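You operate a simulated robot arm through the tools that you are given. There is no shell and no other tool.

Carry out the task below with a simulated two-armed robot. There is one attempt and no reset: what you move stays moved.

## Task
Start the open printer on the job of the yellow card beside its slot.
Fine: card into the slot, switch on, dial to PRINT, green key once; watch till it prints.
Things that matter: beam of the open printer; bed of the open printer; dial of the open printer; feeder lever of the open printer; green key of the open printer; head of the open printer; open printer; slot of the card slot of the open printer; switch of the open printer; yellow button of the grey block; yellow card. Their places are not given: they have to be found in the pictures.

It is judged by the outcome, as a careful person would: the job done as asked, and still so three seconds after it is handed in. It fails if anything else is knocked over, pushed out of place, dropped, spilled or broken.

## Robot
Two 7-joint arms with fingered hands on one trunk that stands fixed in place. Base frame: the origin is at the foot of the trunk, x ahead of it, y to its left, z up. Units: cm, rad, N and s.
The left shoulder is at [7.9, 12.5, 111.8], the right one opposite. With the tool pointing down near the work surface each hand reaches from about 44 to 82 cm from the base axis, measured 20 degrees to its own side. Payload 3.6 kg a hand.
The tool frame of a hand sits at the grasp point between the pads (the TCP): z along the fingers, y along the line on which they close. The tips reach 3 cm beyond it. The gripper opens to 10.4 cm; its body begins 3.5 cm behind the TCP. The gripper is a hand of 4 fingers: y runs from the thumb to the fingers, the wrist lies at [-1.5, -10.4, -17.8] in the tool frame, and closing takes about 1.5 s.
Orientation is told as [roll, pitch, yaw] about the base's x, y, z axes, in that order, counted from this pose: with the fingers straight down and the wrist toward the robot, the tool's x, y and z point along [0, 1, 0], [1, 0, 0] and [0, 0, -1] of the base frame.

## Interface
- The arms move only by the tool step_arm. It takes "left_deltas", "right_deltas" or both (then of equal length, played together; a hand with none holds still); each is a list of rows, each a list of 6 numbers: the shift along the tool's x, y, z in m, then the turn, a rotation vector about the tool's x, y, z in rad. In form: [[dx, dy, dz, wx, wy, wz], ...]. A call has 1 to 20 rows; each row shifts and turns the commanded pose from where the row before left it, along the tool's axes as they then stand. "left_jaw" and "right_jaw" are, for a hand that has rows, the gripper command, from -1 (fully open) to 1 (shut), values between in proportion, set as the call begins (left out, the last holds). Each row takes 0.2 s and may step no farther than 5 cm and 0.15 rad from the row before; otherwise, or with a gripper value out of range, the whole call is refused. Where a pose cannot be reached the arm comes as near as it can. A force on the tool above 40 N (or 10 N above the force at the start of the call, whichever is more), or a blocked arm, ends the call early, and 0.2 s more pass. The fingers move at their own pace (about 7.2 cm/s each) and stop on an object; they squeeze with about 25 N. The grip force told is the motor's: it shows also when the fingers shut on nothing. Time passes only in rows, and 0.2 s behind the last, so rows that do not move let the fingers close. The reply holds the time, the measured pose of the TCP, the force on the tool along the base axes, the opening and the grip force, in the units named above and with some noise, with the torque about the TCP (base axes, N m) and any sound that the robot's microphone picked up, and new pictures: "show" is both (left out), scene, wrist or none (wrist: the cameras of the hands that moved).
- Cameras (640 x 400 px; columns grow to the right, rows downward): "scene" is now at [18.88, -4.54, 129.38]; the picture's right is [-0.51, -0.86, 0.00], its down [-0.12, 0.07, -0.99] and it looks along [0.85, -0.51, -0.14] (base axes); focal length 214 px, centre (320, 200). "left" rides on the left gripper at [-6.1, -9.2, -13] in its tool frame; the picture's right is [-0.81, -0.27, 0.52], its down [0.53, -0.71, 0.46] and it looks along [0.24, 0.64, 0.72] (tool axes); focal length 275 px, centre (320, 200). "right" rides on the right gripper at [6.1, -9.2, -13] in its tool frame; the picture's right is [-0.81, 0.27, -0.52], its down [-0.53, -0.71, 0.46] and it looks along [-0.24, 0.64, 0.72] (tool axes); focal length 275 px, centre (320, 200).
- raise_lower(by): moves the trunk up (or, below 0, down) by that many cm; the arms and the scene camera ride with it, the base frame stays. It gives what a move gives, with no picture.
- hand_shape(shape, hand): the hand has 4 fingers and takes this shape, open, in about a second: jaw (thumb against the fingers, like two jaws); tri (thumb and two fingers); tip (a fingertip pinch); poke (one finger out to press); point (the index stretched); flat (the hand flat); cup (the hand cupped); fist (a fist). The gripper value then closes the fingers along that shape, each until it touches; the sizes above hold for jaw. It gives what a move gives, with no picture.
- aim_head(pan, tilt): turns the head with the scene camera to pan (to the left, within 1.396 rad either way) and tilt (down, from -0.506 to 1.204), counted from straight ahead of the robot (the tilt from the chest, where the trunk bows). It gives what a move gives, and a new picture of the scene camera.
- point_at(camera, pixels): for up to 12 pixels [column, row] of the newest picture of that camera ("zoom" is the newest enlarged one), the place [x, y, z] in the base frame of the surface seen there, good to about 0.2 cm. No time passes.
- close_up(camera, box): a new picture of the part [left, top, right, bottom] of that camera's present view, enlarged. No time passes.
- hand_in(): hands the job in; it is judged then, once.

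Open the grippers and draw the arms clear of the work before you hand the job in, unless the task says otherwise.

The tools are called after "Request:" as name(argument=value, ...) on one line, values as JSON. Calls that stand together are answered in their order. step_arm: Moves the arms, as the interface text tells. Its arguments: {"type":"object","properties":{"left_deltas":{"type":"array"},"left_jaw":{"type":"number"},"right_deltas":{"type":"array"},"right_jaw":{"type":"number"},"show":{"type":"string","enum":["both","scene","wrist","none"]}},"required":[]} The other tools are called the same way: raise_lower (by) moves the trunk up or down; hand_shape (shape, hand) gives the hand a shape; aim_head (pan, tilt) turns the head that bears the scene camera; point_at (camera, pixels) gives the place of the surface under pixels of a picture; close_up (camera, box) takes an enlarged picture of a part of a camera's view; hand_in () hands the job in.

At the start:

```text
clock: 0.0
left_eef_pos: [52.8, -2.78, 128.72]
left_orientation: [-0.001, 0.0, 0.0]
left_wrist_force: [0.8, -0.4, -0.3]
left_torque: [-0.01, 0.0, -0.02]
left_opening: 10.36
left_finger_force: 0.1
left_shape: jaw
right_eef_pos: [36.87, -37.9, 124.72]
right_orientation: [0.0, 0.0, -0.001]
right_wrist_force: [-0.6, -0.2, -0.6]
right_torque: [-0.02, 0.0, 0.01]
right_opening: 10.38
right_finger_force: 0.0
right_shape: jaw
trunk travel left (down, up): [-35.0, 18.6]
head pan, tilt (commanded): [-0.536, 0.141]
```

scene: 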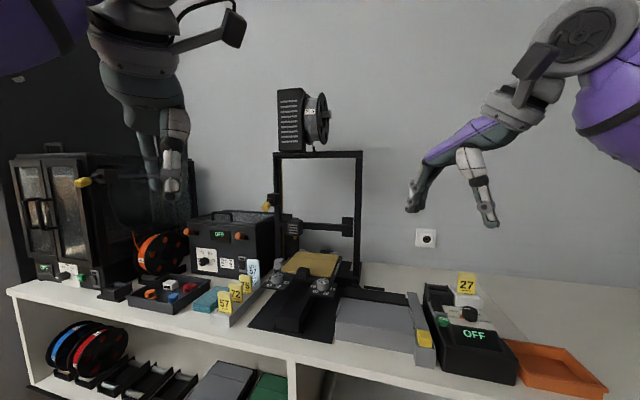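
right: 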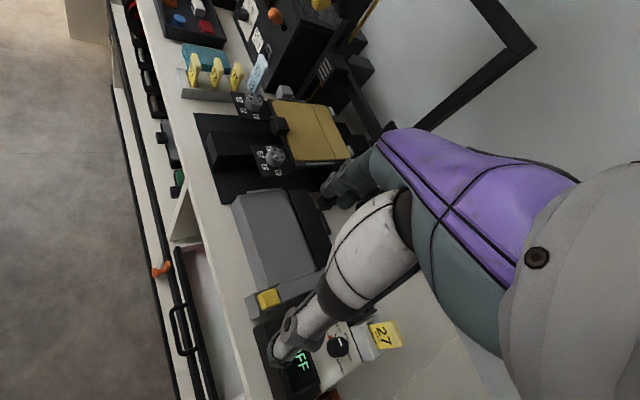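
left: 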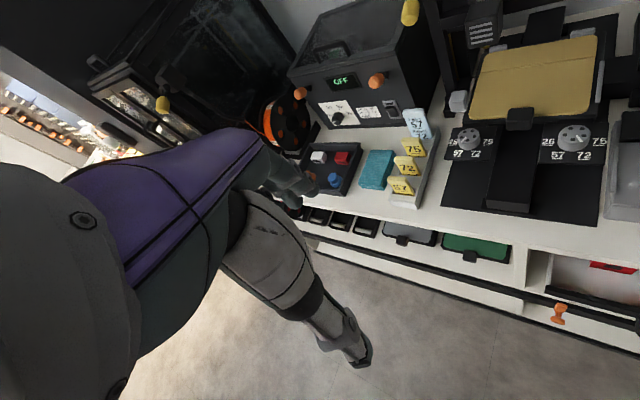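

I see an open-frame printer in the middle and a control box with "27" card at about (467,285). I look closer at the parts of the scene before moving.

Request:
close_up(camera="scene", box=[400, 250, 620, 400])

Request:
close_up(camera="scene", box=[180, 200, 420, 360])

Request:
close_up(camera="scene", box=[0, 140, 280, 320])

```text
2.67 times, centred on (510, 325) of scene
```

zoom: 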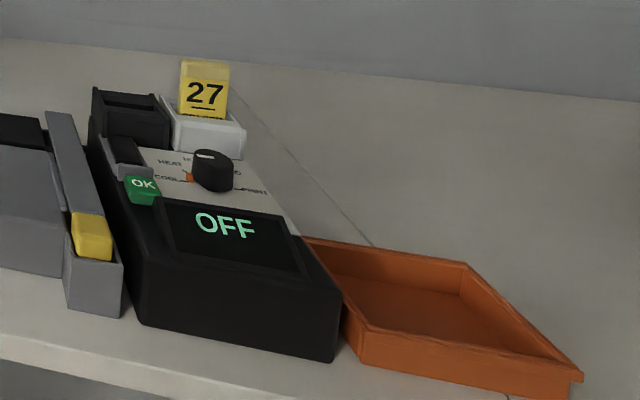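

```text
2.50 times, centred on (300, 280) of scene
```

zoom: 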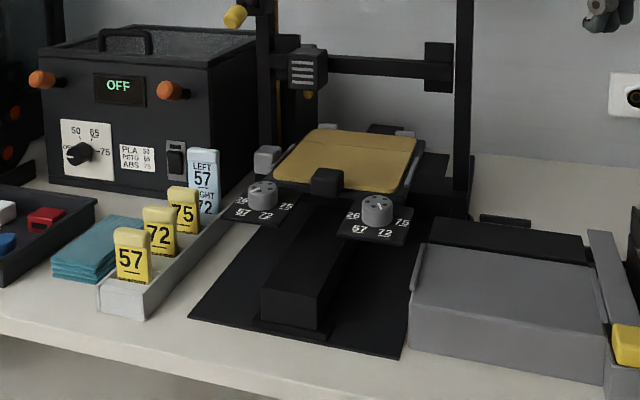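

```text
2.22 times, centred on (140, 230) of scene
```

zoom: 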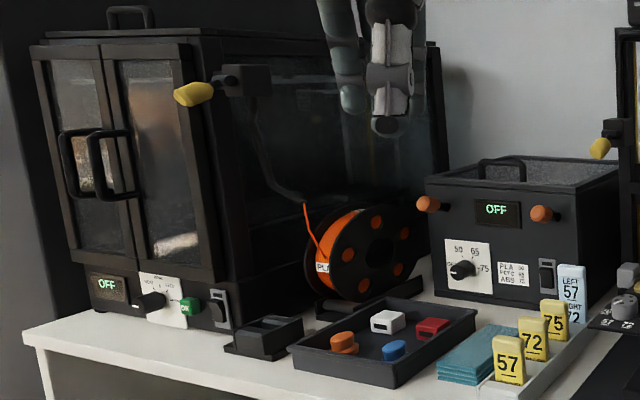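

The control box with the green OK key, dial and card 27 sits at right around (465,315). I turn the head toward it for a better view.

Request:
aim_head(pan=-0.75, tilt=0.65)

```text
clock: 0.9
left_eef_pos: [52.98, -2.82, 128.78]
left_orientation: [0.002, 0.0, 0.002]
left_wrist_force: [1.2, 0.2, -0.6]
left_torque: [0.04, 0.01, -0.05]
left_opening: 10.38
left_finger_force: 0.0
left_shape: jaw
right_eef_pos: [36.89, -37.94, 124.67]
right_orientation: [0.0, -0.002, 0.002]
right_wrist_force: [0.0, 0.5, -0.1]
right_torque: [0.01, 0.0, -0.03]
right_opening: 10.35
right_finger_force: 0.1
right_shape: jaw
trunk travel left (down, up): [-35.0, 18.6]
head pan, tilt (commanded): [-0.75, 0.649]
```

scene: 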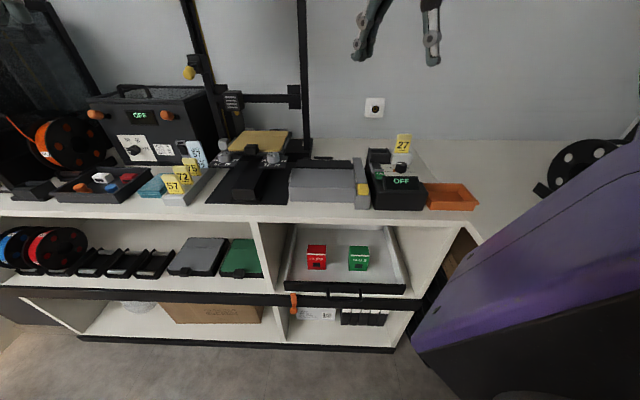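

The control box is now at about (395,175). I zoom in on it and on the printer.

Request:
close_up(camera="scene", box=[340, 125, 484, 215])

Request:
point_at(camera="zoom", pixels=[[280, 50], [275, 85], [270, 115], [175, 115], [150, 150], [180, 220], [265, 185], [270, 255], [170, 370], [360, 370], [100, 280], [430, 290]])

Request:
close_up(camera="scene", box=[180, 40, 380, 220])

```text
4.44 times, centred on (412, 170) of scene
```

zoom: 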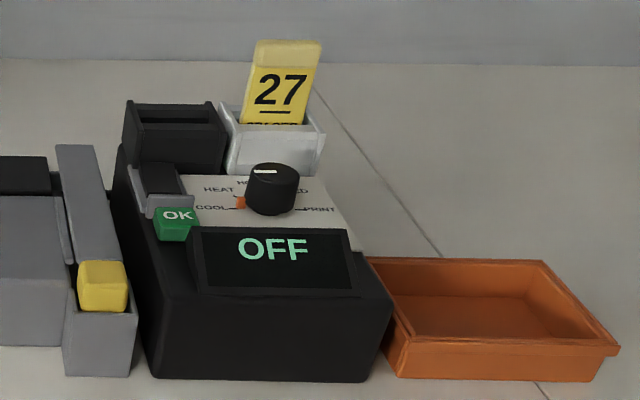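

```text
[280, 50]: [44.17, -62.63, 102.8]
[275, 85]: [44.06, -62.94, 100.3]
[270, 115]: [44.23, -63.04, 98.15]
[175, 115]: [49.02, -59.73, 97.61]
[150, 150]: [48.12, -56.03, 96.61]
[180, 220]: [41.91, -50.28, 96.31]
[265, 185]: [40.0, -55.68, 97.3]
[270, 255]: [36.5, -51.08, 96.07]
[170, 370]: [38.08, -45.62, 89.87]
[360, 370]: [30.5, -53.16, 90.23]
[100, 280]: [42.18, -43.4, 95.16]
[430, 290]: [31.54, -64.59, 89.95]
```

```text
2.22 times, centred on (280, 130) of scene
```

zoom: 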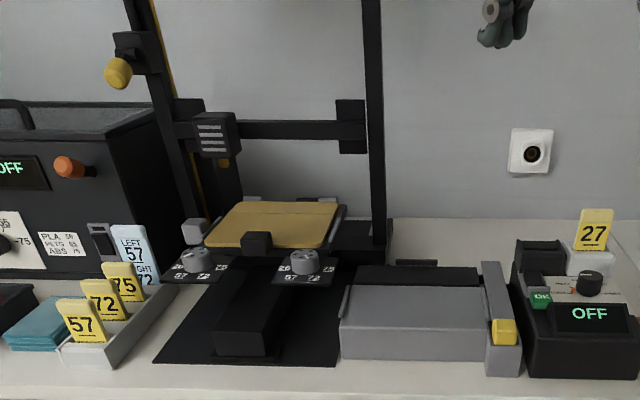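

I zoom in tightly on the card, dial and slot to read their details.

Request:
close_up(camera="scene", box=[364, 130, 428, 170])

Request:
close_up(camera="scene", box=[364, 155, 428, 195])

Request:
close_up(camera="scene", box=[280, 145, 376, 210])

```text
10.00 times, centred on (396, 150) of scene
```

zoom: 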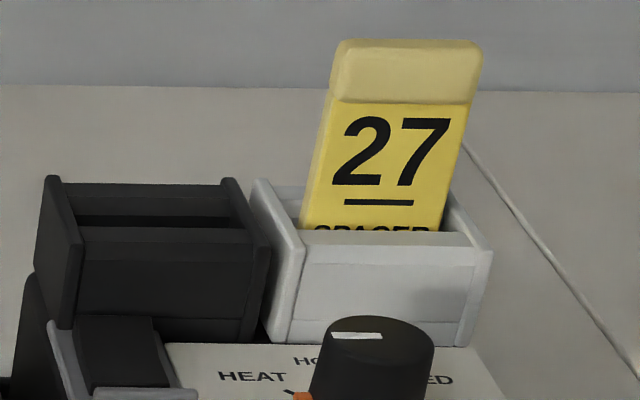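

```text
10.00 times, centred on (396, 175) of scene
```

zoom: 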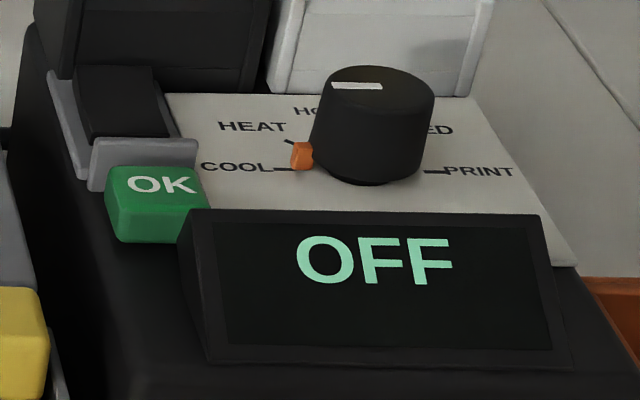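

```text
6.15 times, centred on (328, 178) of scene
```

zoom: 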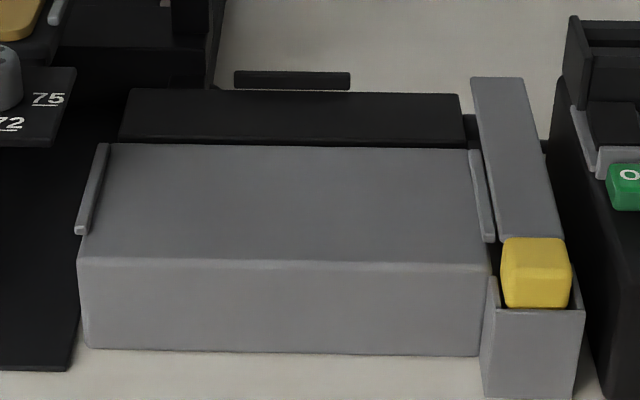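

The card reads "27 … SPACER" and sits in a white holder to the right of the black slot; the dial pointer is at COOL. I measure the card, slot, holder and key places precisely.

Request:
close_up(camera="scene", box=[364, 130, 428, 170])

Request:
point_at(camera="zoom", pixels=[[350, 50], [470, 50], [345, 80], [460, 80], [310, 215], [440, 215], [60, 180], [232, 180], [85, 233], [235, 235], [160, 190], [160, 218]])

Request:
point_at(camera="zoom", pixels=[[258, 182], [300, 235], [475, 235], [375, 237], [450, 190], [470, 220], [125, 330], [150, 385], [70, 330], [380, 325], [360, 320], [400, 340]])

```text
10.00 times, centred on (396, 150) of scene
```

zoom: 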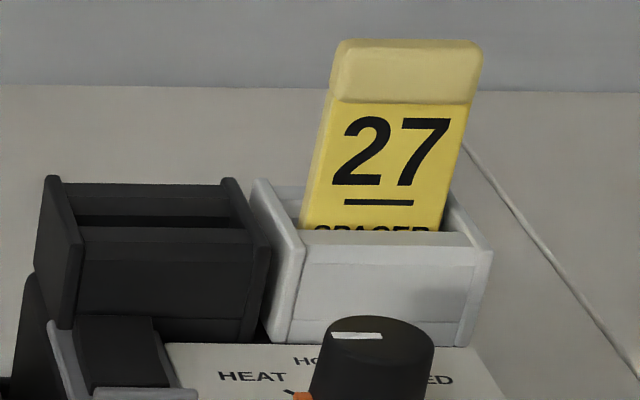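

```text
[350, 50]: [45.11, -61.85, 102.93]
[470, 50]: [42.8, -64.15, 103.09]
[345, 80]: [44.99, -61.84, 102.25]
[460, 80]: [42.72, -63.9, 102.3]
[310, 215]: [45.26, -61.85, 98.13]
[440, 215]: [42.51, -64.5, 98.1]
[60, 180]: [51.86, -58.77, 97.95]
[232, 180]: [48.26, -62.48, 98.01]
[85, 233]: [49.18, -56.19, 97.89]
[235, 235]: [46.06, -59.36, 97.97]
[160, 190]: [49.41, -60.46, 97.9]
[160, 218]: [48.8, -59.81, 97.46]
```

```text
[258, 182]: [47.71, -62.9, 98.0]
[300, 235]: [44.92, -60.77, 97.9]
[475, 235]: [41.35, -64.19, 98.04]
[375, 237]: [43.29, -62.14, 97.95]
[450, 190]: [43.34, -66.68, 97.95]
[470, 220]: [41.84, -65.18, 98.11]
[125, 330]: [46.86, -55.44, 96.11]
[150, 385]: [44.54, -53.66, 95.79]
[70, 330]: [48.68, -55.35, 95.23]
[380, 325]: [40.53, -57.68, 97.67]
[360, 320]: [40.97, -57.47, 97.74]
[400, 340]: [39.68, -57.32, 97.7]
```

All panel parts are measured; the bench runs at 45° to the robot (the card faces the direction [-0.71,0.71]). I turn the right hand by -45° yaw so it closes across the card's thickness, and move it to hover in front of the card.

Request:
step_arm(right_deltas=[[0, 0, 0, 0, 0, 0.131], [0, 0, 0, 0, 0, 0.131], [0, 0, 0, 0, 0, 0.131], [0, 0, 0, 0, 0, 0.131], [0, 0, 0, 0, 0, 0.131], [0, 0, 0, 0, 0, 0.13], [-0.0258, 0.026, 0.004, 0, 0, 0], [-0.0258, 0.026, 0.004, 0, 0, 0], [-0.0258, 0.026, 0.004, 0, 0, 0], [-0.0258, 0.026, 0.004, 0, 0, 0], [-0.0258, 0.026, 0.004, 0, 0, 0], [0, 0, 0, 0, 0, 0]], right_jaw=-1, show="both")

```text
clock: 3.5
left_eef_pos: [52.96, -2.61, 128.82]
left_orientation: [-0.001, 0.0, 0.0]
left_wrist_force: [0.3, 0.0, -0.2]
left_torque: [-0.03, 0.01, 0.02]
left_opening: 10.38
left_finger_force: 0.1
left_shape: jaw
right_eef_pos: [36.66, -56.45, 122.7]
right_orientation: [-0.001, 0.001, -0.785]
right_wrist_force: [-0.4, -0.5, 0.1]
right_torque: [0.01, 0.01, -0.01]
right_opening: 10.38
right_finger_force: 0.1
right_shape: jaw
trunk travel left (down, up): [-35.0, 18.6]
head pan, tilt (commanded): [-0.75, 0.649]
```

scene: 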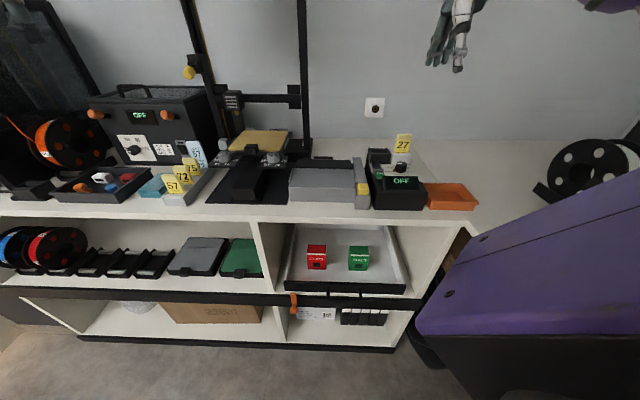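
right: 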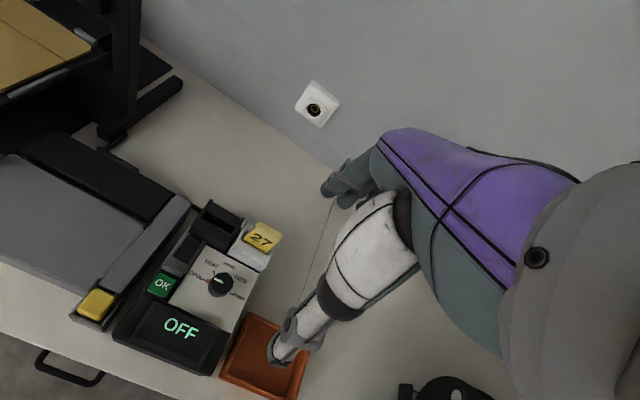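

The wrist picture shows the panel from above (slot at (215,222), card at (262,238), dial at (220,285)). I enlarge it.

Request:
close_up(camera="right", box=[110, 180, 310, 305])

Request:
point_at(camera="zoom", pixels=[[350, 335], [330, 310], [160, 335], [245, 215], [230, 250], [340, 95], [480, 170], [300, 90], [370, 130], [320, 110], [450, 140], [540, 175]])

```text
3.20 times, centred on (210, 242) of right
```

zoom: 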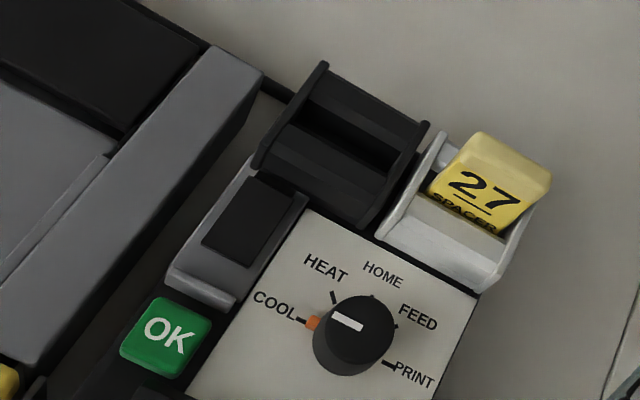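

```text
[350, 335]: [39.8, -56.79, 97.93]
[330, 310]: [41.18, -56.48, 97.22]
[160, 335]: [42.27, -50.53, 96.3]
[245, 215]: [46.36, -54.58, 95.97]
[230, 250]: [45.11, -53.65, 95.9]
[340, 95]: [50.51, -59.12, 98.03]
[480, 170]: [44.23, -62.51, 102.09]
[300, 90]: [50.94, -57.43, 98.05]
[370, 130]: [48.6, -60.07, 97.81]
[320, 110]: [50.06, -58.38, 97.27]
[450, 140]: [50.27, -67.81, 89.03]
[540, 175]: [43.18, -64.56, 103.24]
```

Dial shows COOL–HEAT–HOME–FEED–PRINT with the mark at COOL; the rocker switch is at zoom (250,225). I zoom in further on slot, card and knob to measure them.

Request:
close_up(camera="right", box=[185, 195, 289, 260])

Request:
point_at(camera="zoom", pixels=[[160, 110], [230, 165], [270, 180], [175, 125], [140, 145], [205, 80], [240, 110], [330, 185], [345, 115], [120, 165], [95, 110], [55, 180]])

Request:
point_at(camera="zoom", pixels=[[450, 90], [475, 45], [575, 105], [560, 140], [430, 130], [530, 185], [460, 170], [430, 75], [350, 235], [395, 200], [490, 240], [415, 225]])

```text
6.15 times, centred on (237, 228) of right
```

zoom: 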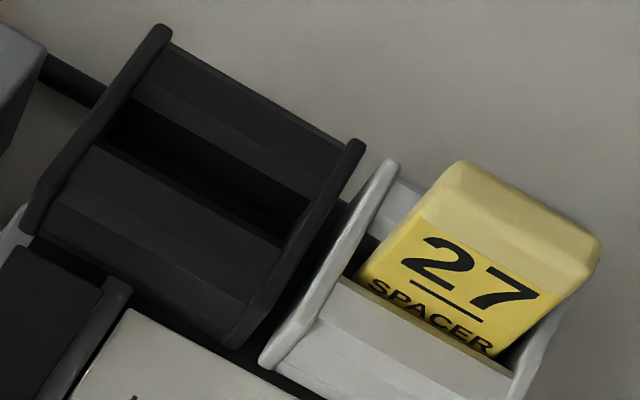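

```text
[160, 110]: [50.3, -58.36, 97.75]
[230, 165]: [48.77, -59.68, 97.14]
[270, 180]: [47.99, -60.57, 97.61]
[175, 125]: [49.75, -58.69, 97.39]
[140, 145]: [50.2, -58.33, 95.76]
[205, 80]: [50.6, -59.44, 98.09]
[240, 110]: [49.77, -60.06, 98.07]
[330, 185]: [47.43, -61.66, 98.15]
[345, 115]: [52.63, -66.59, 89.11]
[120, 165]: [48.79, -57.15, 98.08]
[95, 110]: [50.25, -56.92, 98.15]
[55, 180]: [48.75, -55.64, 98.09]
```

```text
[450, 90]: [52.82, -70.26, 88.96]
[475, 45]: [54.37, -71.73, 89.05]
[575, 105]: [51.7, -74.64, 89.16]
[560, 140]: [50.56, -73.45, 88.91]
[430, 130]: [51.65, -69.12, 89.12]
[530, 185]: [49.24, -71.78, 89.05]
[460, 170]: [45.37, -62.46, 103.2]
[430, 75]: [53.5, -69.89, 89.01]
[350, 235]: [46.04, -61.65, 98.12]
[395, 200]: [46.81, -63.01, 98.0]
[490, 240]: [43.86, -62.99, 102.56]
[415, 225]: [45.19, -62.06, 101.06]
```

I sample the slot's inner edges, the card's cap edges and the knob more finely.

Request:
point_at(camera="zoom", pixels=[[110, 152], [180, 190], [270, 240], [200, 215], [130, 178], [220, 190], [280, 215], [250, 200], [300, 220], [150, 165], [190, 150], [300, 195]])

Request:
point_at(camera="zoom", pixels=[[470, 168], [585, 240], [590, 265], [575, 285], [435, 215], [540, 280], [510, 220], [530, 205], [400, 215], [385, 235], [375, 255], [500, 345]])

Request:
close_up(camera="right", box=[150, 240, 270, 315])

Request:
point_at(camera="zoom", pixels=[[320, 190], [360, 170], [410, 200], [355, 230], [330, 225], [400, 230], [250, 150], [230, 230], [420, 300], [300, 300], [450, 190], [370, 110]])

```text
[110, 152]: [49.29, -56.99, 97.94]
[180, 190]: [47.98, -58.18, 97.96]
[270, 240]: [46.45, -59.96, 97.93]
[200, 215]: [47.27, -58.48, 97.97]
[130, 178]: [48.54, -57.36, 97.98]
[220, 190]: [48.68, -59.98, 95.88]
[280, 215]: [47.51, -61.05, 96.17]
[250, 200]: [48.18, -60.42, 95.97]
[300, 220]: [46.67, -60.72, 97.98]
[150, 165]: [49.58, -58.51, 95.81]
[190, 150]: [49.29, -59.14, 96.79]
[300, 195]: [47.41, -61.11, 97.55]
```

```text
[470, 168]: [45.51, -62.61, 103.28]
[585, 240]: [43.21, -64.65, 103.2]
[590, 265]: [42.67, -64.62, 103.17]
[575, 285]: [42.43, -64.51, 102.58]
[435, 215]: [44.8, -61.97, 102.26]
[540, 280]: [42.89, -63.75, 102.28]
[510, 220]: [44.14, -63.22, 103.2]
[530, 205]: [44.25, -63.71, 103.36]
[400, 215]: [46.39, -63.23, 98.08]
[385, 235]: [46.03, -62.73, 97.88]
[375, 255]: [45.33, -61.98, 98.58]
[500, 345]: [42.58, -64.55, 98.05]
```

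```text
5.33 times, centred on (210, 278) of right
```

zoom: 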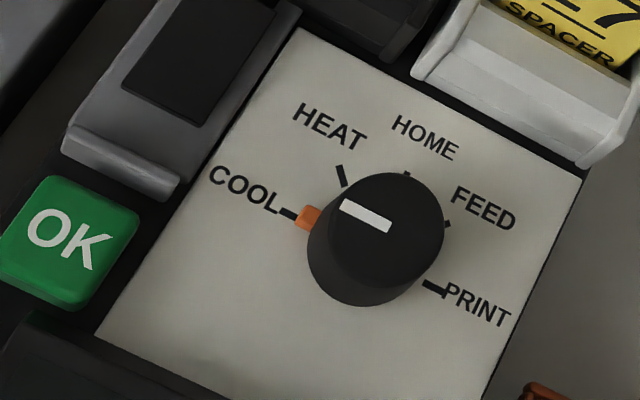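

```text
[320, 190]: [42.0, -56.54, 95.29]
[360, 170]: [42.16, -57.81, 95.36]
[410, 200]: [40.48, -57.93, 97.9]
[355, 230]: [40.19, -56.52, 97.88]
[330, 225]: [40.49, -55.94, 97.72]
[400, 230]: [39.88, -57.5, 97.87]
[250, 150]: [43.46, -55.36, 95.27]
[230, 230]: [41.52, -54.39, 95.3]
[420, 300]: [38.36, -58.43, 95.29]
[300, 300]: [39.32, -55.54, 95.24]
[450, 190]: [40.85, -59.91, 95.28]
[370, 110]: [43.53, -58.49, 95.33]
```

Measurements: card cap centre near (44.1,-63.4), cap z 101.6–103.3; slot centre near u=7.4 (6.2 cm to the bench-left of the card) at the same depth; panel z 95.3. I move the right hand over the card at z≈109 and look.

Request:
step_arm(right_deltas=[[0.001, 0.034, 0.03, 0, 0, 0], [0.001, 0.034, 0.03, 0, 0, 0], [0.0014, 0.0336, 0.03, 0, 0, 0], [0, 0, 0.025, 0, 0, 0], [0, 0, 0.02, 0, 0, 0], [0, 0, 0, 0, 0, 0]], right_jaw=-0.3, show="both")

```text
clock: 4.9
left_eef_pos: [52.88, -2.67, 128.83]
left_orientation: [-0.001, 0.0, 0.001]
left_wrist_force: [-0.6, -0.1, 0.3]
left_torque: [-0.04, 0.01, 0.03]
left_opening: 10.37
left_finger_force: 0.1
left_shape: jaw
right_eef_pos: [44.09, -62.98, 109.06]
right_orientation: [0.001, -0.002, -0.786]
right_wrist_force: [0.0, 0.9, 0.1]
right_torque: [0.0, 0.01, -0.01]
right_opening: 6.78
right_finger_force: 0.0
right_shape: jaw
trunk travel left (down, up): [-35.0, 18.6]
head pan, tilt (commanded): [-0.75, 0.649]
```

scene: 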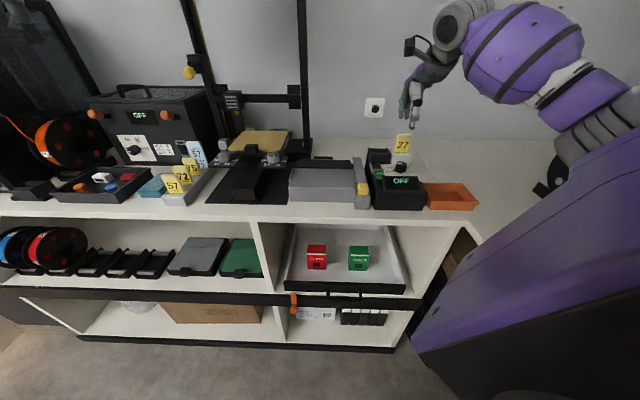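
right: 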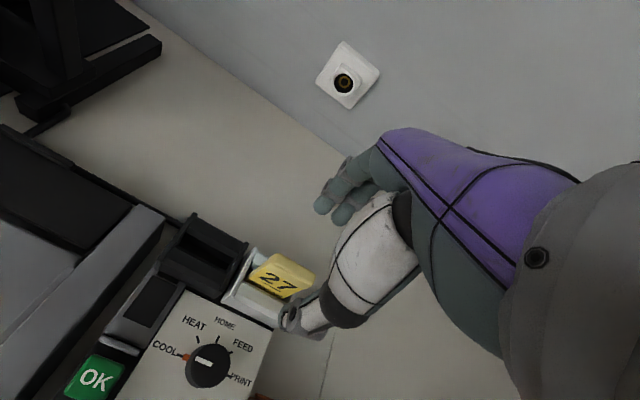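

The hand hovers above the card. I settle it with a small correction (right 0.3 cm) and check the alignment close up.

Request:
step_arm(right_deltas=[[-0.003, 0.002, 0.01, 0, 0, 0], [0, 0, 0, 0, 0, 0]], show="none")

Request:
close_up(camera="scene", box=[350, 60, 478, 200])

Request:
close_up(camera="right", box=[180, 160, 420, 350])

```text
clock: 5.5
left_eef_pos: [52.9, -2.66, 128.74]
left_orientation: [-0.001, 0.001, 0.0]
left_wrist_force: [0.5, 0.0, 0.0]
left_torque: [-0.03, -0.02, 0.0]
left_opening: 10.36
left_finger_force: 0.0
left_shape: jaw
right_eef_pos: [43.98, -63.4, 108.22]
right_orientation: [-0.002, 0.0, -0.786]
right_wrist_force: [1.3, 0.0, -0.2]
right_torque: [0.0, -0.02, 0.01]
right_opening: 6.78
right_finger_force: 0.0
right_shape: jaw
trunk travel left (down, up): [-35.0, 18.6]
head pan, tilt (commanded): [-0.75, 0.649]
```

```text
2.86 times, centred on (414, 130) of scene
```

zoom: 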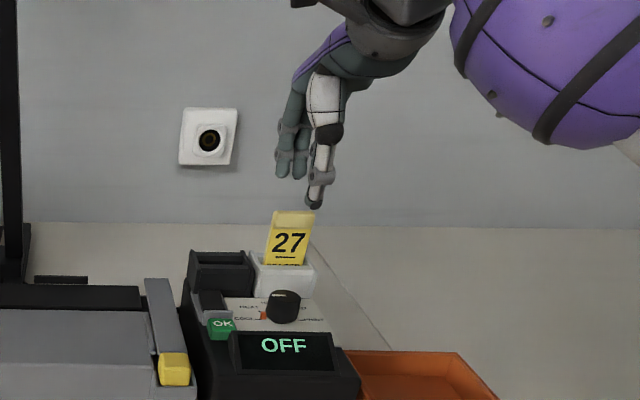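

```text
2.11 times, centred on (300, 255) of right
```

zoom: 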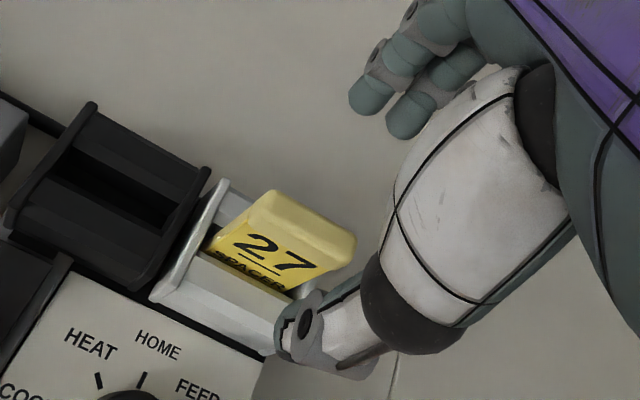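

The TCP is over the card centre. I check where thumb and fingertips actually are before lowering.

Request:
point_at(camera="scene", pixels=[[412.6, 131], [413, 124], [401, 121], [406.7, 121], [408, 110]])

Request:
point_at(camera="zoom", pixels=[[370, 95], [405, 120], [305, 330], [290, 330], [440, 80], [300, 210], [345, 240], [270, 195]])

```text
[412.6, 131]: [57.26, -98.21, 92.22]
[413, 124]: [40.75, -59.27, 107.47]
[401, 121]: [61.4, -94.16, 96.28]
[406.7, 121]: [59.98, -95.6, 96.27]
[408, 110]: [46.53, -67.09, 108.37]
```

```text
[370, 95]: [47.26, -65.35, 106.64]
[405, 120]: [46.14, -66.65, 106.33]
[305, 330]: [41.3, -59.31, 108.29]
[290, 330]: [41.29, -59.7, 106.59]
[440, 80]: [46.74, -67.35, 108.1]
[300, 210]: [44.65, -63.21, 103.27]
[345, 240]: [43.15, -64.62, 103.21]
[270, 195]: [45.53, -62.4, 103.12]
```

Thumb tip (v≈71.4) and fingertips (v≈79.7) straddle the card evenly. I lower 4 cm so the tips lie beside the yellow cap.

Request:
step_arm(right_deltas=[[0, 0, 0.02, 0, 0, 0], [0, 0, 0.02, 0, 0, 0], [0, 0, 0, 0, 0, 0]], show="both")

Request:
close_up(camera="scene", box=[350, 80, 446, 180])

```text
clock: 6.3
left_eef_pos: [52.91, -2.73, 128.75]
left_orientation: [0.002, 0.0, 0.0]
left_wrist_force: [-0.4, -0.4, 0.1]
left_torque: [-0.02, 0.03, 0.0]
left_opening: 10.41
left_finger_force: 0.1
left_shape: jaw
right_eef_pos: [44.18, -63.71, 104.15]
right_orientation: [-0.001, 0.0, -0.785]
right_wrist_force: [-0.1, -0.4, 0.4]
right_torque: [0.03, -0.02, -0.03]
right_opening: 6.8
right_finger_force: 0.0
right_shape: jaw
trunk travel left (down, up): [-35.0, 18.6]
head pan, tilt (commanded): [-0.75, 0.649]
```

scene: 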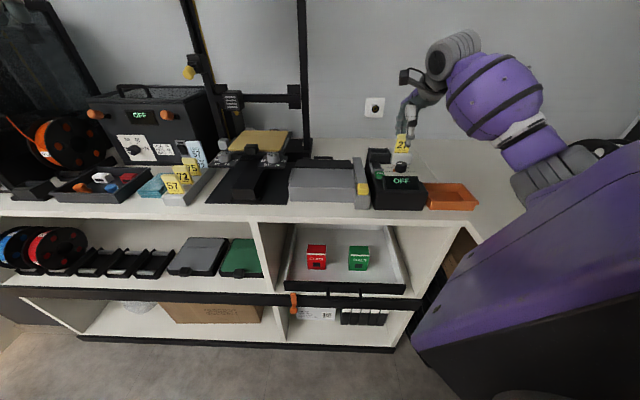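
right: 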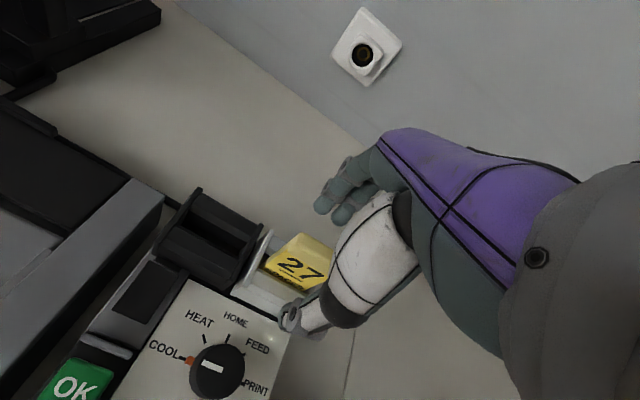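

```text
4.00 times, centred on (398, 130) of scene
```

zoom: 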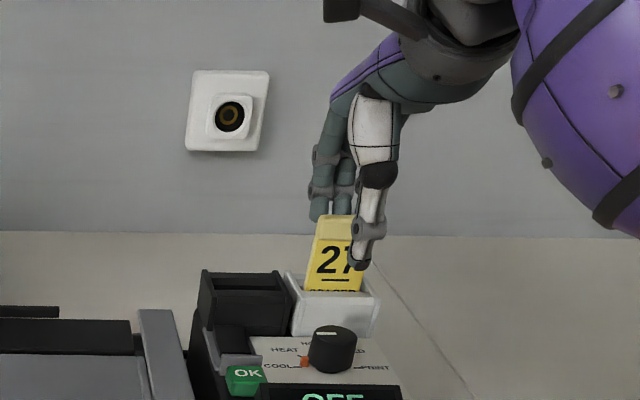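

The tips straddle the cap (thumb in front at zoom (360,265), fingers behind). I close the hand on the card.

Request:
step_arm(right_deltas=[[0, 0, 0, 0, 0, 0], [0, 0, 0, 0, 0, 0], [0, 0, 0, 0, 0, 0], [0, 0, 0, 0, 0, 0], [0, 0, 0, 0, 0, 0], [0, 0, 0, 0, 0, 0], [0, 0, 0, 0, 0, 0]], right_jaw=1, show="wrist")

Request:
close_up(camera="scene", box=[350, 80, 446, 180])

```text
clock: 7.9
left_eef_pos: [52.91, -2.73, 128.73]
left_orientation: [0.0, 0.001, 0.0]
left_wrist_force: [-0.1, 0.8, -0.5]
left_torque: [-0.05, -0.01, 0.0]
left_opening: 10.34
left_finger_force: 0.0
left_shape: jaw
right_eef_pos: [44.18, -63.54, 104.25]
right_orientation: [0.001, -0.002, -0.785]
right_wrist_force: [-0.2, -0.3, -0.3]
right_torque: [-0.01, 0.0, 0.02]
right_opening: 0.76
right_finger_force: 25.1
right_shape: jaw
trunk travel left (down, up): [-35.0, 18.6]
head pan, tilt (commanded): [-0.75, 0.649]
```

right: 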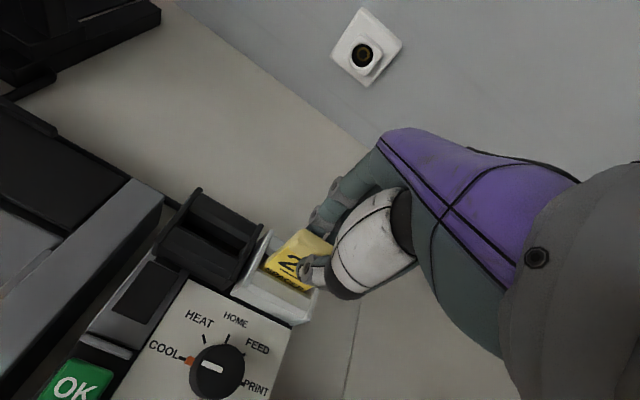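

```text
4.00 times, centred on (398, 130) of scene
```

zoom: 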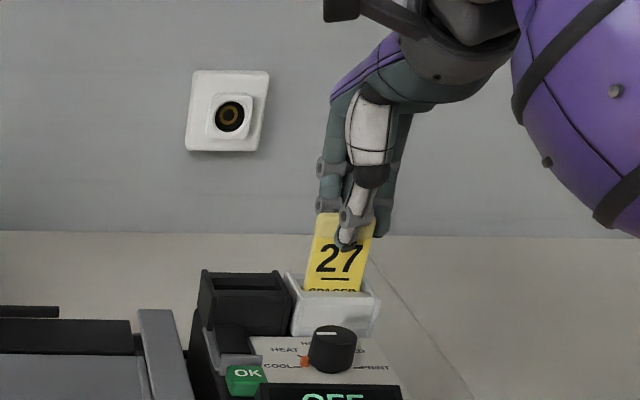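

The hand has closed on the card (opening 0.76, 25 N). I lift it straight up 6 cm and look.

Request:
step_arm(right_deltas=[[0, 0, -0.01, 0, 0, 0], [0, 0, -0.015, 0, 0, 0], [0, 0, -0.015, 0, 0, 0], [0, 0, -0.02, 0, 0, 0], [0, 0, 0, 0, 0, 0]], show="wrist")

Request:
close_up(camera="scene", box=[350, 60, 446, 180])

Request:
close_up(camera="right", box=[150, 170, 390, 330])

```text
clock: 9.1
left_eef_pos: [52.97, -2.72, 128.8]
left_orientation: [-0.001, 0.001, -0.001]
left_wrist_force: [1.3, 0.6, -0.6]
left_torque: [0.0, 0.03, 0.01]
left_opening: 10.36
left_finger_force: 0.0
left_shape: jaw
right_eef_pos: [44.18, -63.61, 110.06]
right_orientation: [0.002, 0.001, -0.786]
right_wrist_force: [-0.3, 1.2, -1.0]
right_torque: [0.02, -0.02, -0.02]
right_opening: 0.75
right_finger_force: 25.0
right_shape: jaw
trunk travel left (down, up): [-35.0, 18.6]
head pan, tilt (commanded): [-0.75, 0.649]
```

right: 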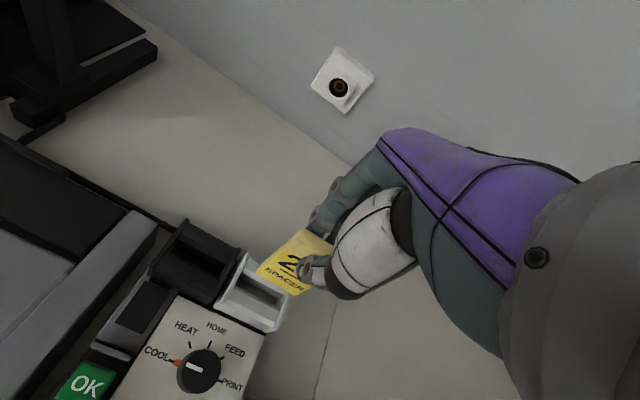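

```text
3.33 times, centred on (398, 120) of scene
```

zoom: 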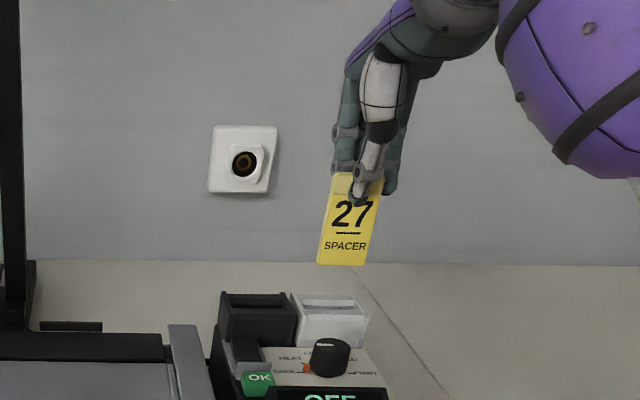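

```text
2.50 times, centred on (270, 250) of right
```

zoom: 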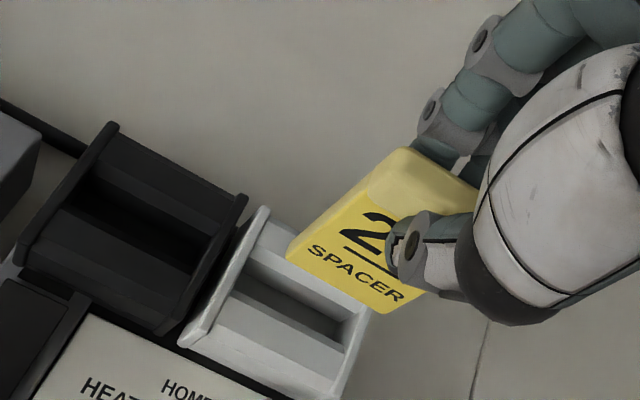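

The card is lifted clear and straight. I measure its bottom corners, the now-empty holder and the slot.

Request:
point_at(camera="zoom", pixels=[[292, 250], [385, 305], [310, 225], [345, 195], [400, 155], [340, 270], [300, 245]])

Request:
point_at(camera="zoom", pixels=[[70, 180], [60, 200], [100, 225], [170, 262], [205, 262], [90, 200], [150, 235], [110, 180], [190, 230], [85, 170], [40, 235], [225, 225]])

Request:
point_at(camera="zoom", pixels=[[235, 280], [330, 335], [280, 300], [255, 260], [340, 320], [220, 250], [360, 345], [300, 285], [280, 270], [265, 225], [240, 240], [355, 330]])

```text
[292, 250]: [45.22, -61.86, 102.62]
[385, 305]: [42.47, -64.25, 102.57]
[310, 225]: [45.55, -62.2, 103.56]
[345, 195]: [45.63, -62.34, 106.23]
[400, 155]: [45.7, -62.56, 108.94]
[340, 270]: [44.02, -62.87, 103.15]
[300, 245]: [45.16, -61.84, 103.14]
```

```text
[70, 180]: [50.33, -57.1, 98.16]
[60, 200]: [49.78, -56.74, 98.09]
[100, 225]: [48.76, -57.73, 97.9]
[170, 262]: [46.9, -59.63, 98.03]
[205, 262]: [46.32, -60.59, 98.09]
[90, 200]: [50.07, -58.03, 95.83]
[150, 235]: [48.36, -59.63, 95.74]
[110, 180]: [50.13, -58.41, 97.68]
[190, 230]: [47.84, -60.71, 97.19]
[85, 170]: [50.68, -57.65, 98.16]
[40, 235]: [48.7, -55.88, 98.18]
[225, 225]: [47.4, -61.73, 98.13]
```

```text
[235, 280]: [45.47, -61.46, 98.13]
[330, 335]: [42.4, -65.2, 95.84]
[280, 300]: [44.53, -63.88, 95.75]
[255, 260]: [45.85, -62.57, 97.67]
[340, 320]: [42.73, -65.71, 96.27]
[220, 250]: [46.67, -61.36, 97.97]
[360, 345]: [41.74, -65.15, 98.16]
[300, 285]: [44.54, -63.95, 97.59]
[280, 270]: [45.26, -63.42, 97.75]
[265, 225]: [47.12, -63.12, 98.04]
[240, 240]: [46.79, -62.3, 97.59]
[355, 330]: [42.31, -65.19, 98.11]
```

Slot centre is at u≈7.5 against the card's 13.65, with the same depth. I shift the card 6.2 cm bench-left (tool +x) above the slot and check the alignment.

Request:
step_arm(right_deltas=[[0.02, 0, 0, 0, 0, 0], [0.02, 0, 0, 0, 0, 0], [0.0215, 0, 0, 0, 0, 0], [0, 0, 0.02, 0, 0, 0], [0, 0, 0, 0, 0, 0]], show="wrist")

Request:
close_up(camera="scene", box=[350, 80, 446, 180])

Request:
close_up(camera="right", box=[200, 170, 400, 300])

```text
clock: 10.3
left_eef_pos: [52.96, -2.64, 128.88]
left_orientation: [0.0, 0.0, 0.0]
left_wrist_force: [-1.0, -0.1, 0.3]
left_torque: [0.0, -0.02, -0.02]
left_opening: 10.35
left_finger_force: 0.0
left_shape: jaw
right_eef_pos: [48.5, -59.09, 108.1]
right_orientation: [-0.001, 0.0, -0.785]
right_wrist_force: [0.6, -0.3, -0.3]
right_torque: [-0.01, -0.01, -0.03]
right_opening: 0.72
right_finger_force: 24.4
right_shape: jaw
trunk travel left (down, up): [-35.0, 18.6]
head pan, tilt (commanded): [-0.75, 0.649]
```

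right: 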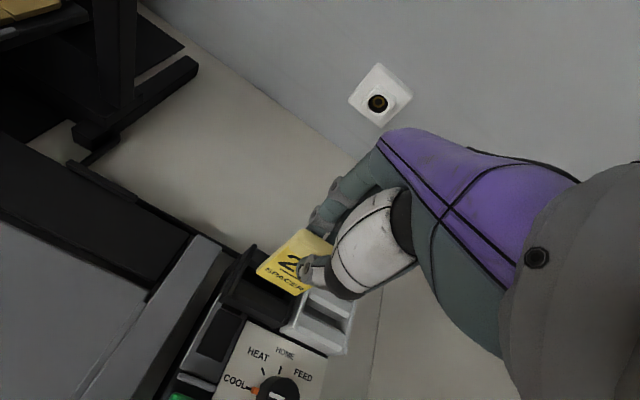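

```text
4.00 times, centred on (398, 130) of scene
```

zoom: 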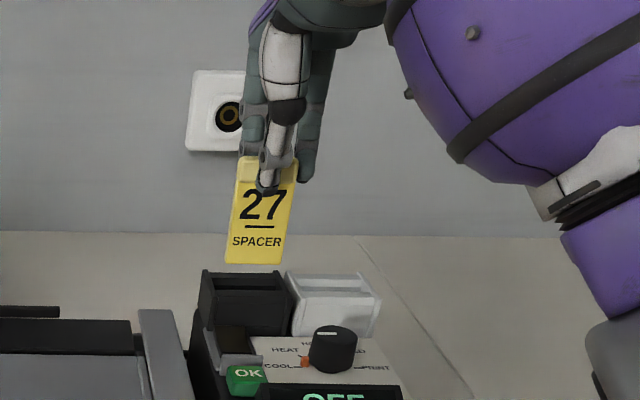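

```text
3.08 times, centred on (300, 235) of right
```

zoom: 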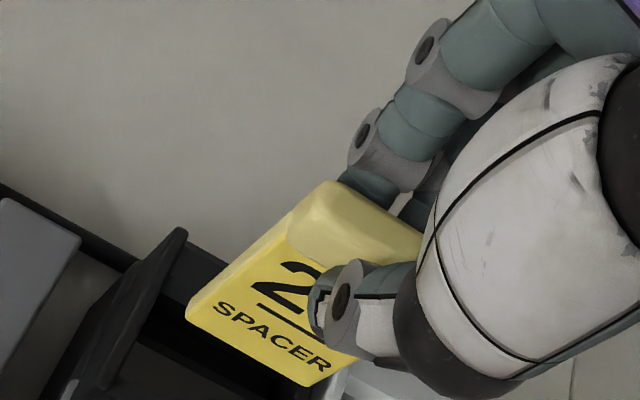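

The card is over the slot with its bottom around z 100.5. I measure the card's bottom corners once more against the slot.

Request:
point_at(camera="zoom", pixels=[[192, 308], [205, 320], [305, 378], [260, 350], [200, 300], [230, 265], [285, 215]])

Request:
point_at(camera="scene", pixels=[[375.5, 194], [376, 162], [386, 162], [380, 155], [370, 167]])

```text
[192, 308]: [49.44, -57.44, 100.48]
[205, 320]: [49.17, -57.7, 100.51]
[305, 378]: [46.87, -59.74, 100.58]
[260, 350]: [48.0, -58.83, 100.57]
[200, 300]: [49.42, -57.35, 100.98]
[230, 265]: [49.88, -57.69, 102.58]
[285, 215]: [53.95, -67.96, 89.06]
```

```text
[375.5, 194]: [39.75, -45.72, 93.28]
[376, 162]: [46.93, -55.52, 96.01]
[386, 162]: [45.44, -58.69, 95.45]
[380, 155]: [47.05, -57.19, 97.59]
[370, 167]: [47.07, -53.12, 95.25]
```

Card bottom spans u 5.55–9.4 and sits about 0.1 cm forward of the slot centre. I nudge it back 0.1 cm and lower 3.5 cm into the slot, watching the force.

Request:
step_arm(right_deltas=[[0, 0.001, 0.01, 0, 0, 0], [0, 0, 0.01, 0, 0, 0], [0, 0, 0.005, 0, 0, 0], [0, 0, 0.005, 0, 0, 0], [0, 0, 0.005, 0, 0, 0], [0, 0, 0, 0, 0, 0]], show="wrist")

Request:
close_up(camera="scene", box=[350, 100, 446, 180])

Request:
close_up(camera="right", box=[200, 190, 400, 320])

```text
clock: 11.7
left_eef_pos: [52.91, -2.71, 128.87]
left_orientation: [-0.002, 0.002, 0.001]
left_wrist_force: [0.3, -0.8, 0.1]
left_torque: [0.04, 0.02, 0.03]
left_opening: 10.4
left_finger_force: 0.0
left_shape: jaw
right_eef_pos: [48.57, -59.38, 104.76]
right_orientation: [0.001, 0.0, -0.785]
right_wrist_force: [-0.2, 0.5, -0.3]
right_torque: [-0.01, 0.01, 0.02]
right_opening: 0.77
right_finger_force: 24.7
right_shape: jaw
trunk travel left (down, up): [-35.0, 18.6]
head pan, tilt (commanded): [-0.75, 0.649]
```

right: 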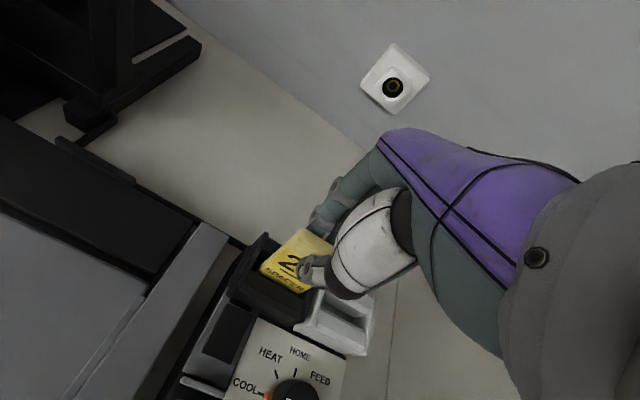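

```text
5.00 times, centred on (398, 140) of scene
```

zoom: 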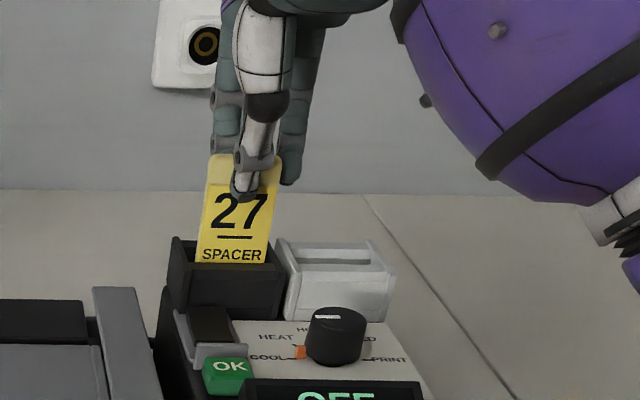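

```text
3.08 times, centred on (300, 255) of right
```

zoom: 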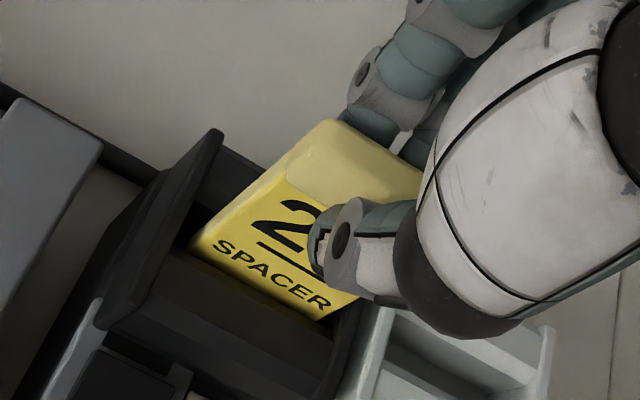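

The card has entered the slot without force. I continue down slowly until it touches the bottom.

Request:
step_arm(right_deltas=[[0, 0, 0.0025, 0, 0, 0], [0, 0, 0.0025, 0, 0, 0], [0, 0, 0, 0, 0, 0]], show="none")

Request:
close_up(camera="scene", box=[350, 120, 446, 200])

```text
clock: 12.5
left_eef_pos: [52.9, -2.57, 128.83]
left_orientation: [0.001, 0.0, -0.001]
left_wrist_force: [0.1, 0.6, -0.5]
left_torque: [-0.01, -0.01, 0.01]
left_opening: 10.35
left_finger_force: 0.0
left_shape: jaw
right_eef_pos: [48.57, -59.43, 104.25]
right_orientation: [0.0, -0.001, -0.786]
right_wrist_force: [0.5, 0.6, 1.1]
right_torque: [0.0, 0.0, 0.01]
right_opening: 0.73
right_finger_force: 24.7
right_shape: jaw
trunk travel left (down, up): [-35.0, 18.6]
head pan, tilt (commanded): [-0.75, 0.649]
```

```text
5.00 times, centred on (398, 160) of scene
```

zoom: 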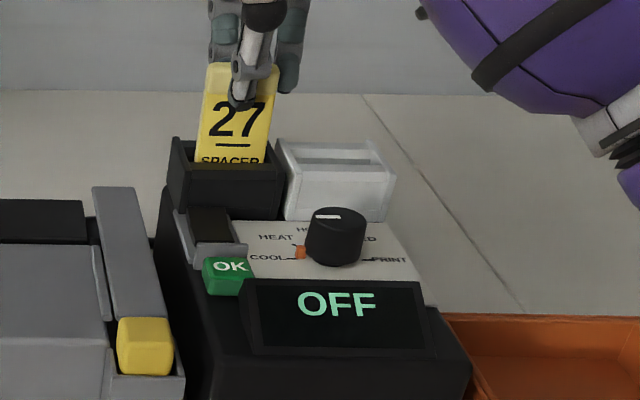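

The card now stands as deep as it was in the holder. I press a little further to find the bottom.

Request:
step_arm(right_deltas=[[0, 0, 0.002, 0, 0, 0], [0, 0, 0.002, 0, 0, 0], [0, 0, 0, 0, 0, 0]], show="none")

Request:
close_up(camera="scene", box=[350, 120, 446, 200])

```text
clock: 13.3
left_eef_pos: [52.85, -2.68, 128.86]
left_orientation: [0.002, 0.0, -0.002]
left_wrist_force: [0.1, -0.5, 0.4]
left_torque: [0.01, 0.0, 0.01]
left_opening: 10.37
left_finger_force: 0.0
left_shape: jaw
right_eef_pos: [48.71, -59.35, 104.07]
right_orientation: [0.002, -0.004, -0.785]
right_wrist_force: [0.9, 0.0, 9.7]
right_torque: [0.01, -0.04, 0.02]
right_opening: 0.78
right_finger_force: 24.8
right_shape: jaw
trunk travel left (down, up): [-35.0, 18.6]
head pan, tilt (commanded): [-0.75, 0.649]
```

```text
5.00 times, centred on (398, 160) of scene
```

zoom: 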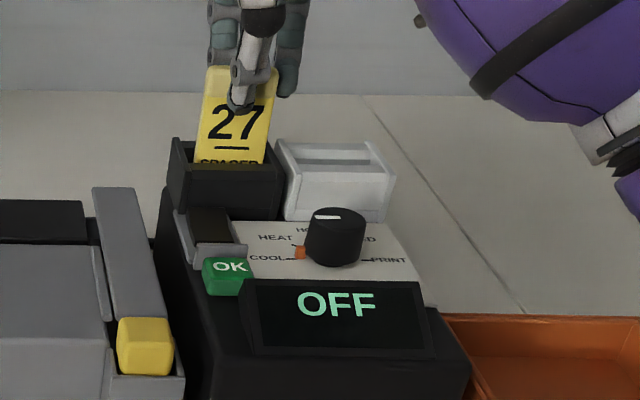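

The force rose to 9.7 N, so the card is seated. I open the fingers partly and then raise the hand straight up.

Request:
step_arm(right_deltas=[[0, 0, -0.002, 0, 0, 0], [0, 0, 0, 0, 0, 0], [0, 0, 0, 0, 0, 0]], right_jaw=-0.2, show="none")

Request:
step_arm(right_deltas=[[0, 0, -0.02, 0, 0, 0], [0, 0, -0.03, 0, 0, 0], [0, 0, -0.04, 0, 0, 0], [0, -0.03, -0.02, 0, 0, 0], [0, -0.03, -0.02, 0, 0, 0], [0, -0.03, 0, 0, 0, 0], [0, 0, 0, 0, 0, 0]], show="wrist")

Request:
close_up(camera="scene", box=[350, 120, 446, 200])

```text
clock: 14.1
left_eef_pos: [52.88, -2.72, 128.87]
left_orientation: [-0.001, 0.0, -0.001]
left_wrist_force: [0.3, 0.1, -0.3]
left_torque: [-0.02, 0.0, -0.01]
left_opening: 10.39
left_finger_force: 0.1
left_shape: jaw
right_eef_pos: [48.57, -59.28, 104.05]
right_orientation: [0.001, 0.0, -0.787]
right_wrist_force: [0.4, 0.7, 0.3]
right_torque: [0.03, -0.01, -0.02]
right_opening: 6.21
right_finger_force: 0.1
right_shape: jaw
trunk travel left (down, up): [-35.0, 18.6]
head pan, tilt (commanded): [-0.75, 0.649]
```

```text
clock: 15.7
left_eef_pos: [52.9, -2.68, 128.77]
left_orientation: [0.0, 0.001, 0.002]
left_wrist_force: [-0.3, 0.2, 0.3]
left_torque: [0.0, 0.01, 0.0]
left_opening: 10.38
left_finger_force: 0.2
left_shape: jaw
right_eef_pos: [42.27, -52.8, 116.89]
right_orientation: [0.0, 0.0, -0.785]
right_wrist_force: [0.5, -0.3, 0.4]
right_torque: [-0.02, -0.01, 0.01]
right_opening: 6.21
right_finger_force: 0.1
right_shape: jaw
trunk travel left (down, up): [-35.0, 18.6]
head pan, tilt (commanded): [-0.75, 0.649]
```

right: 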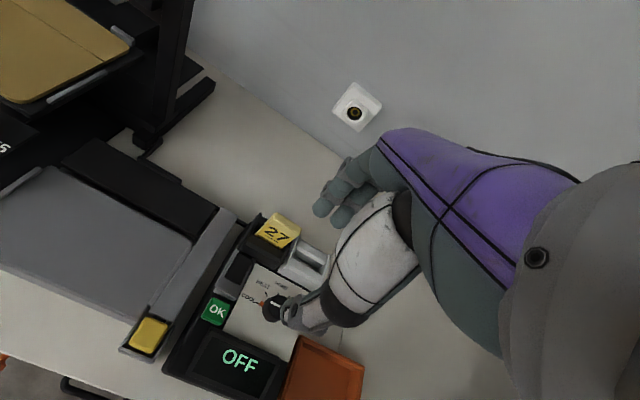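

```text
5.00 times, centred on (398, 160) of scene
```

zoom: 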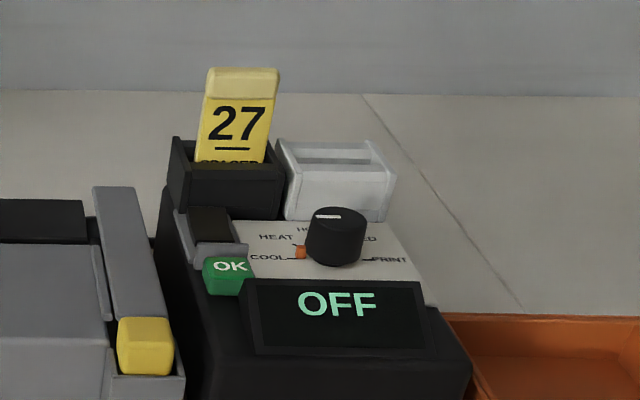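

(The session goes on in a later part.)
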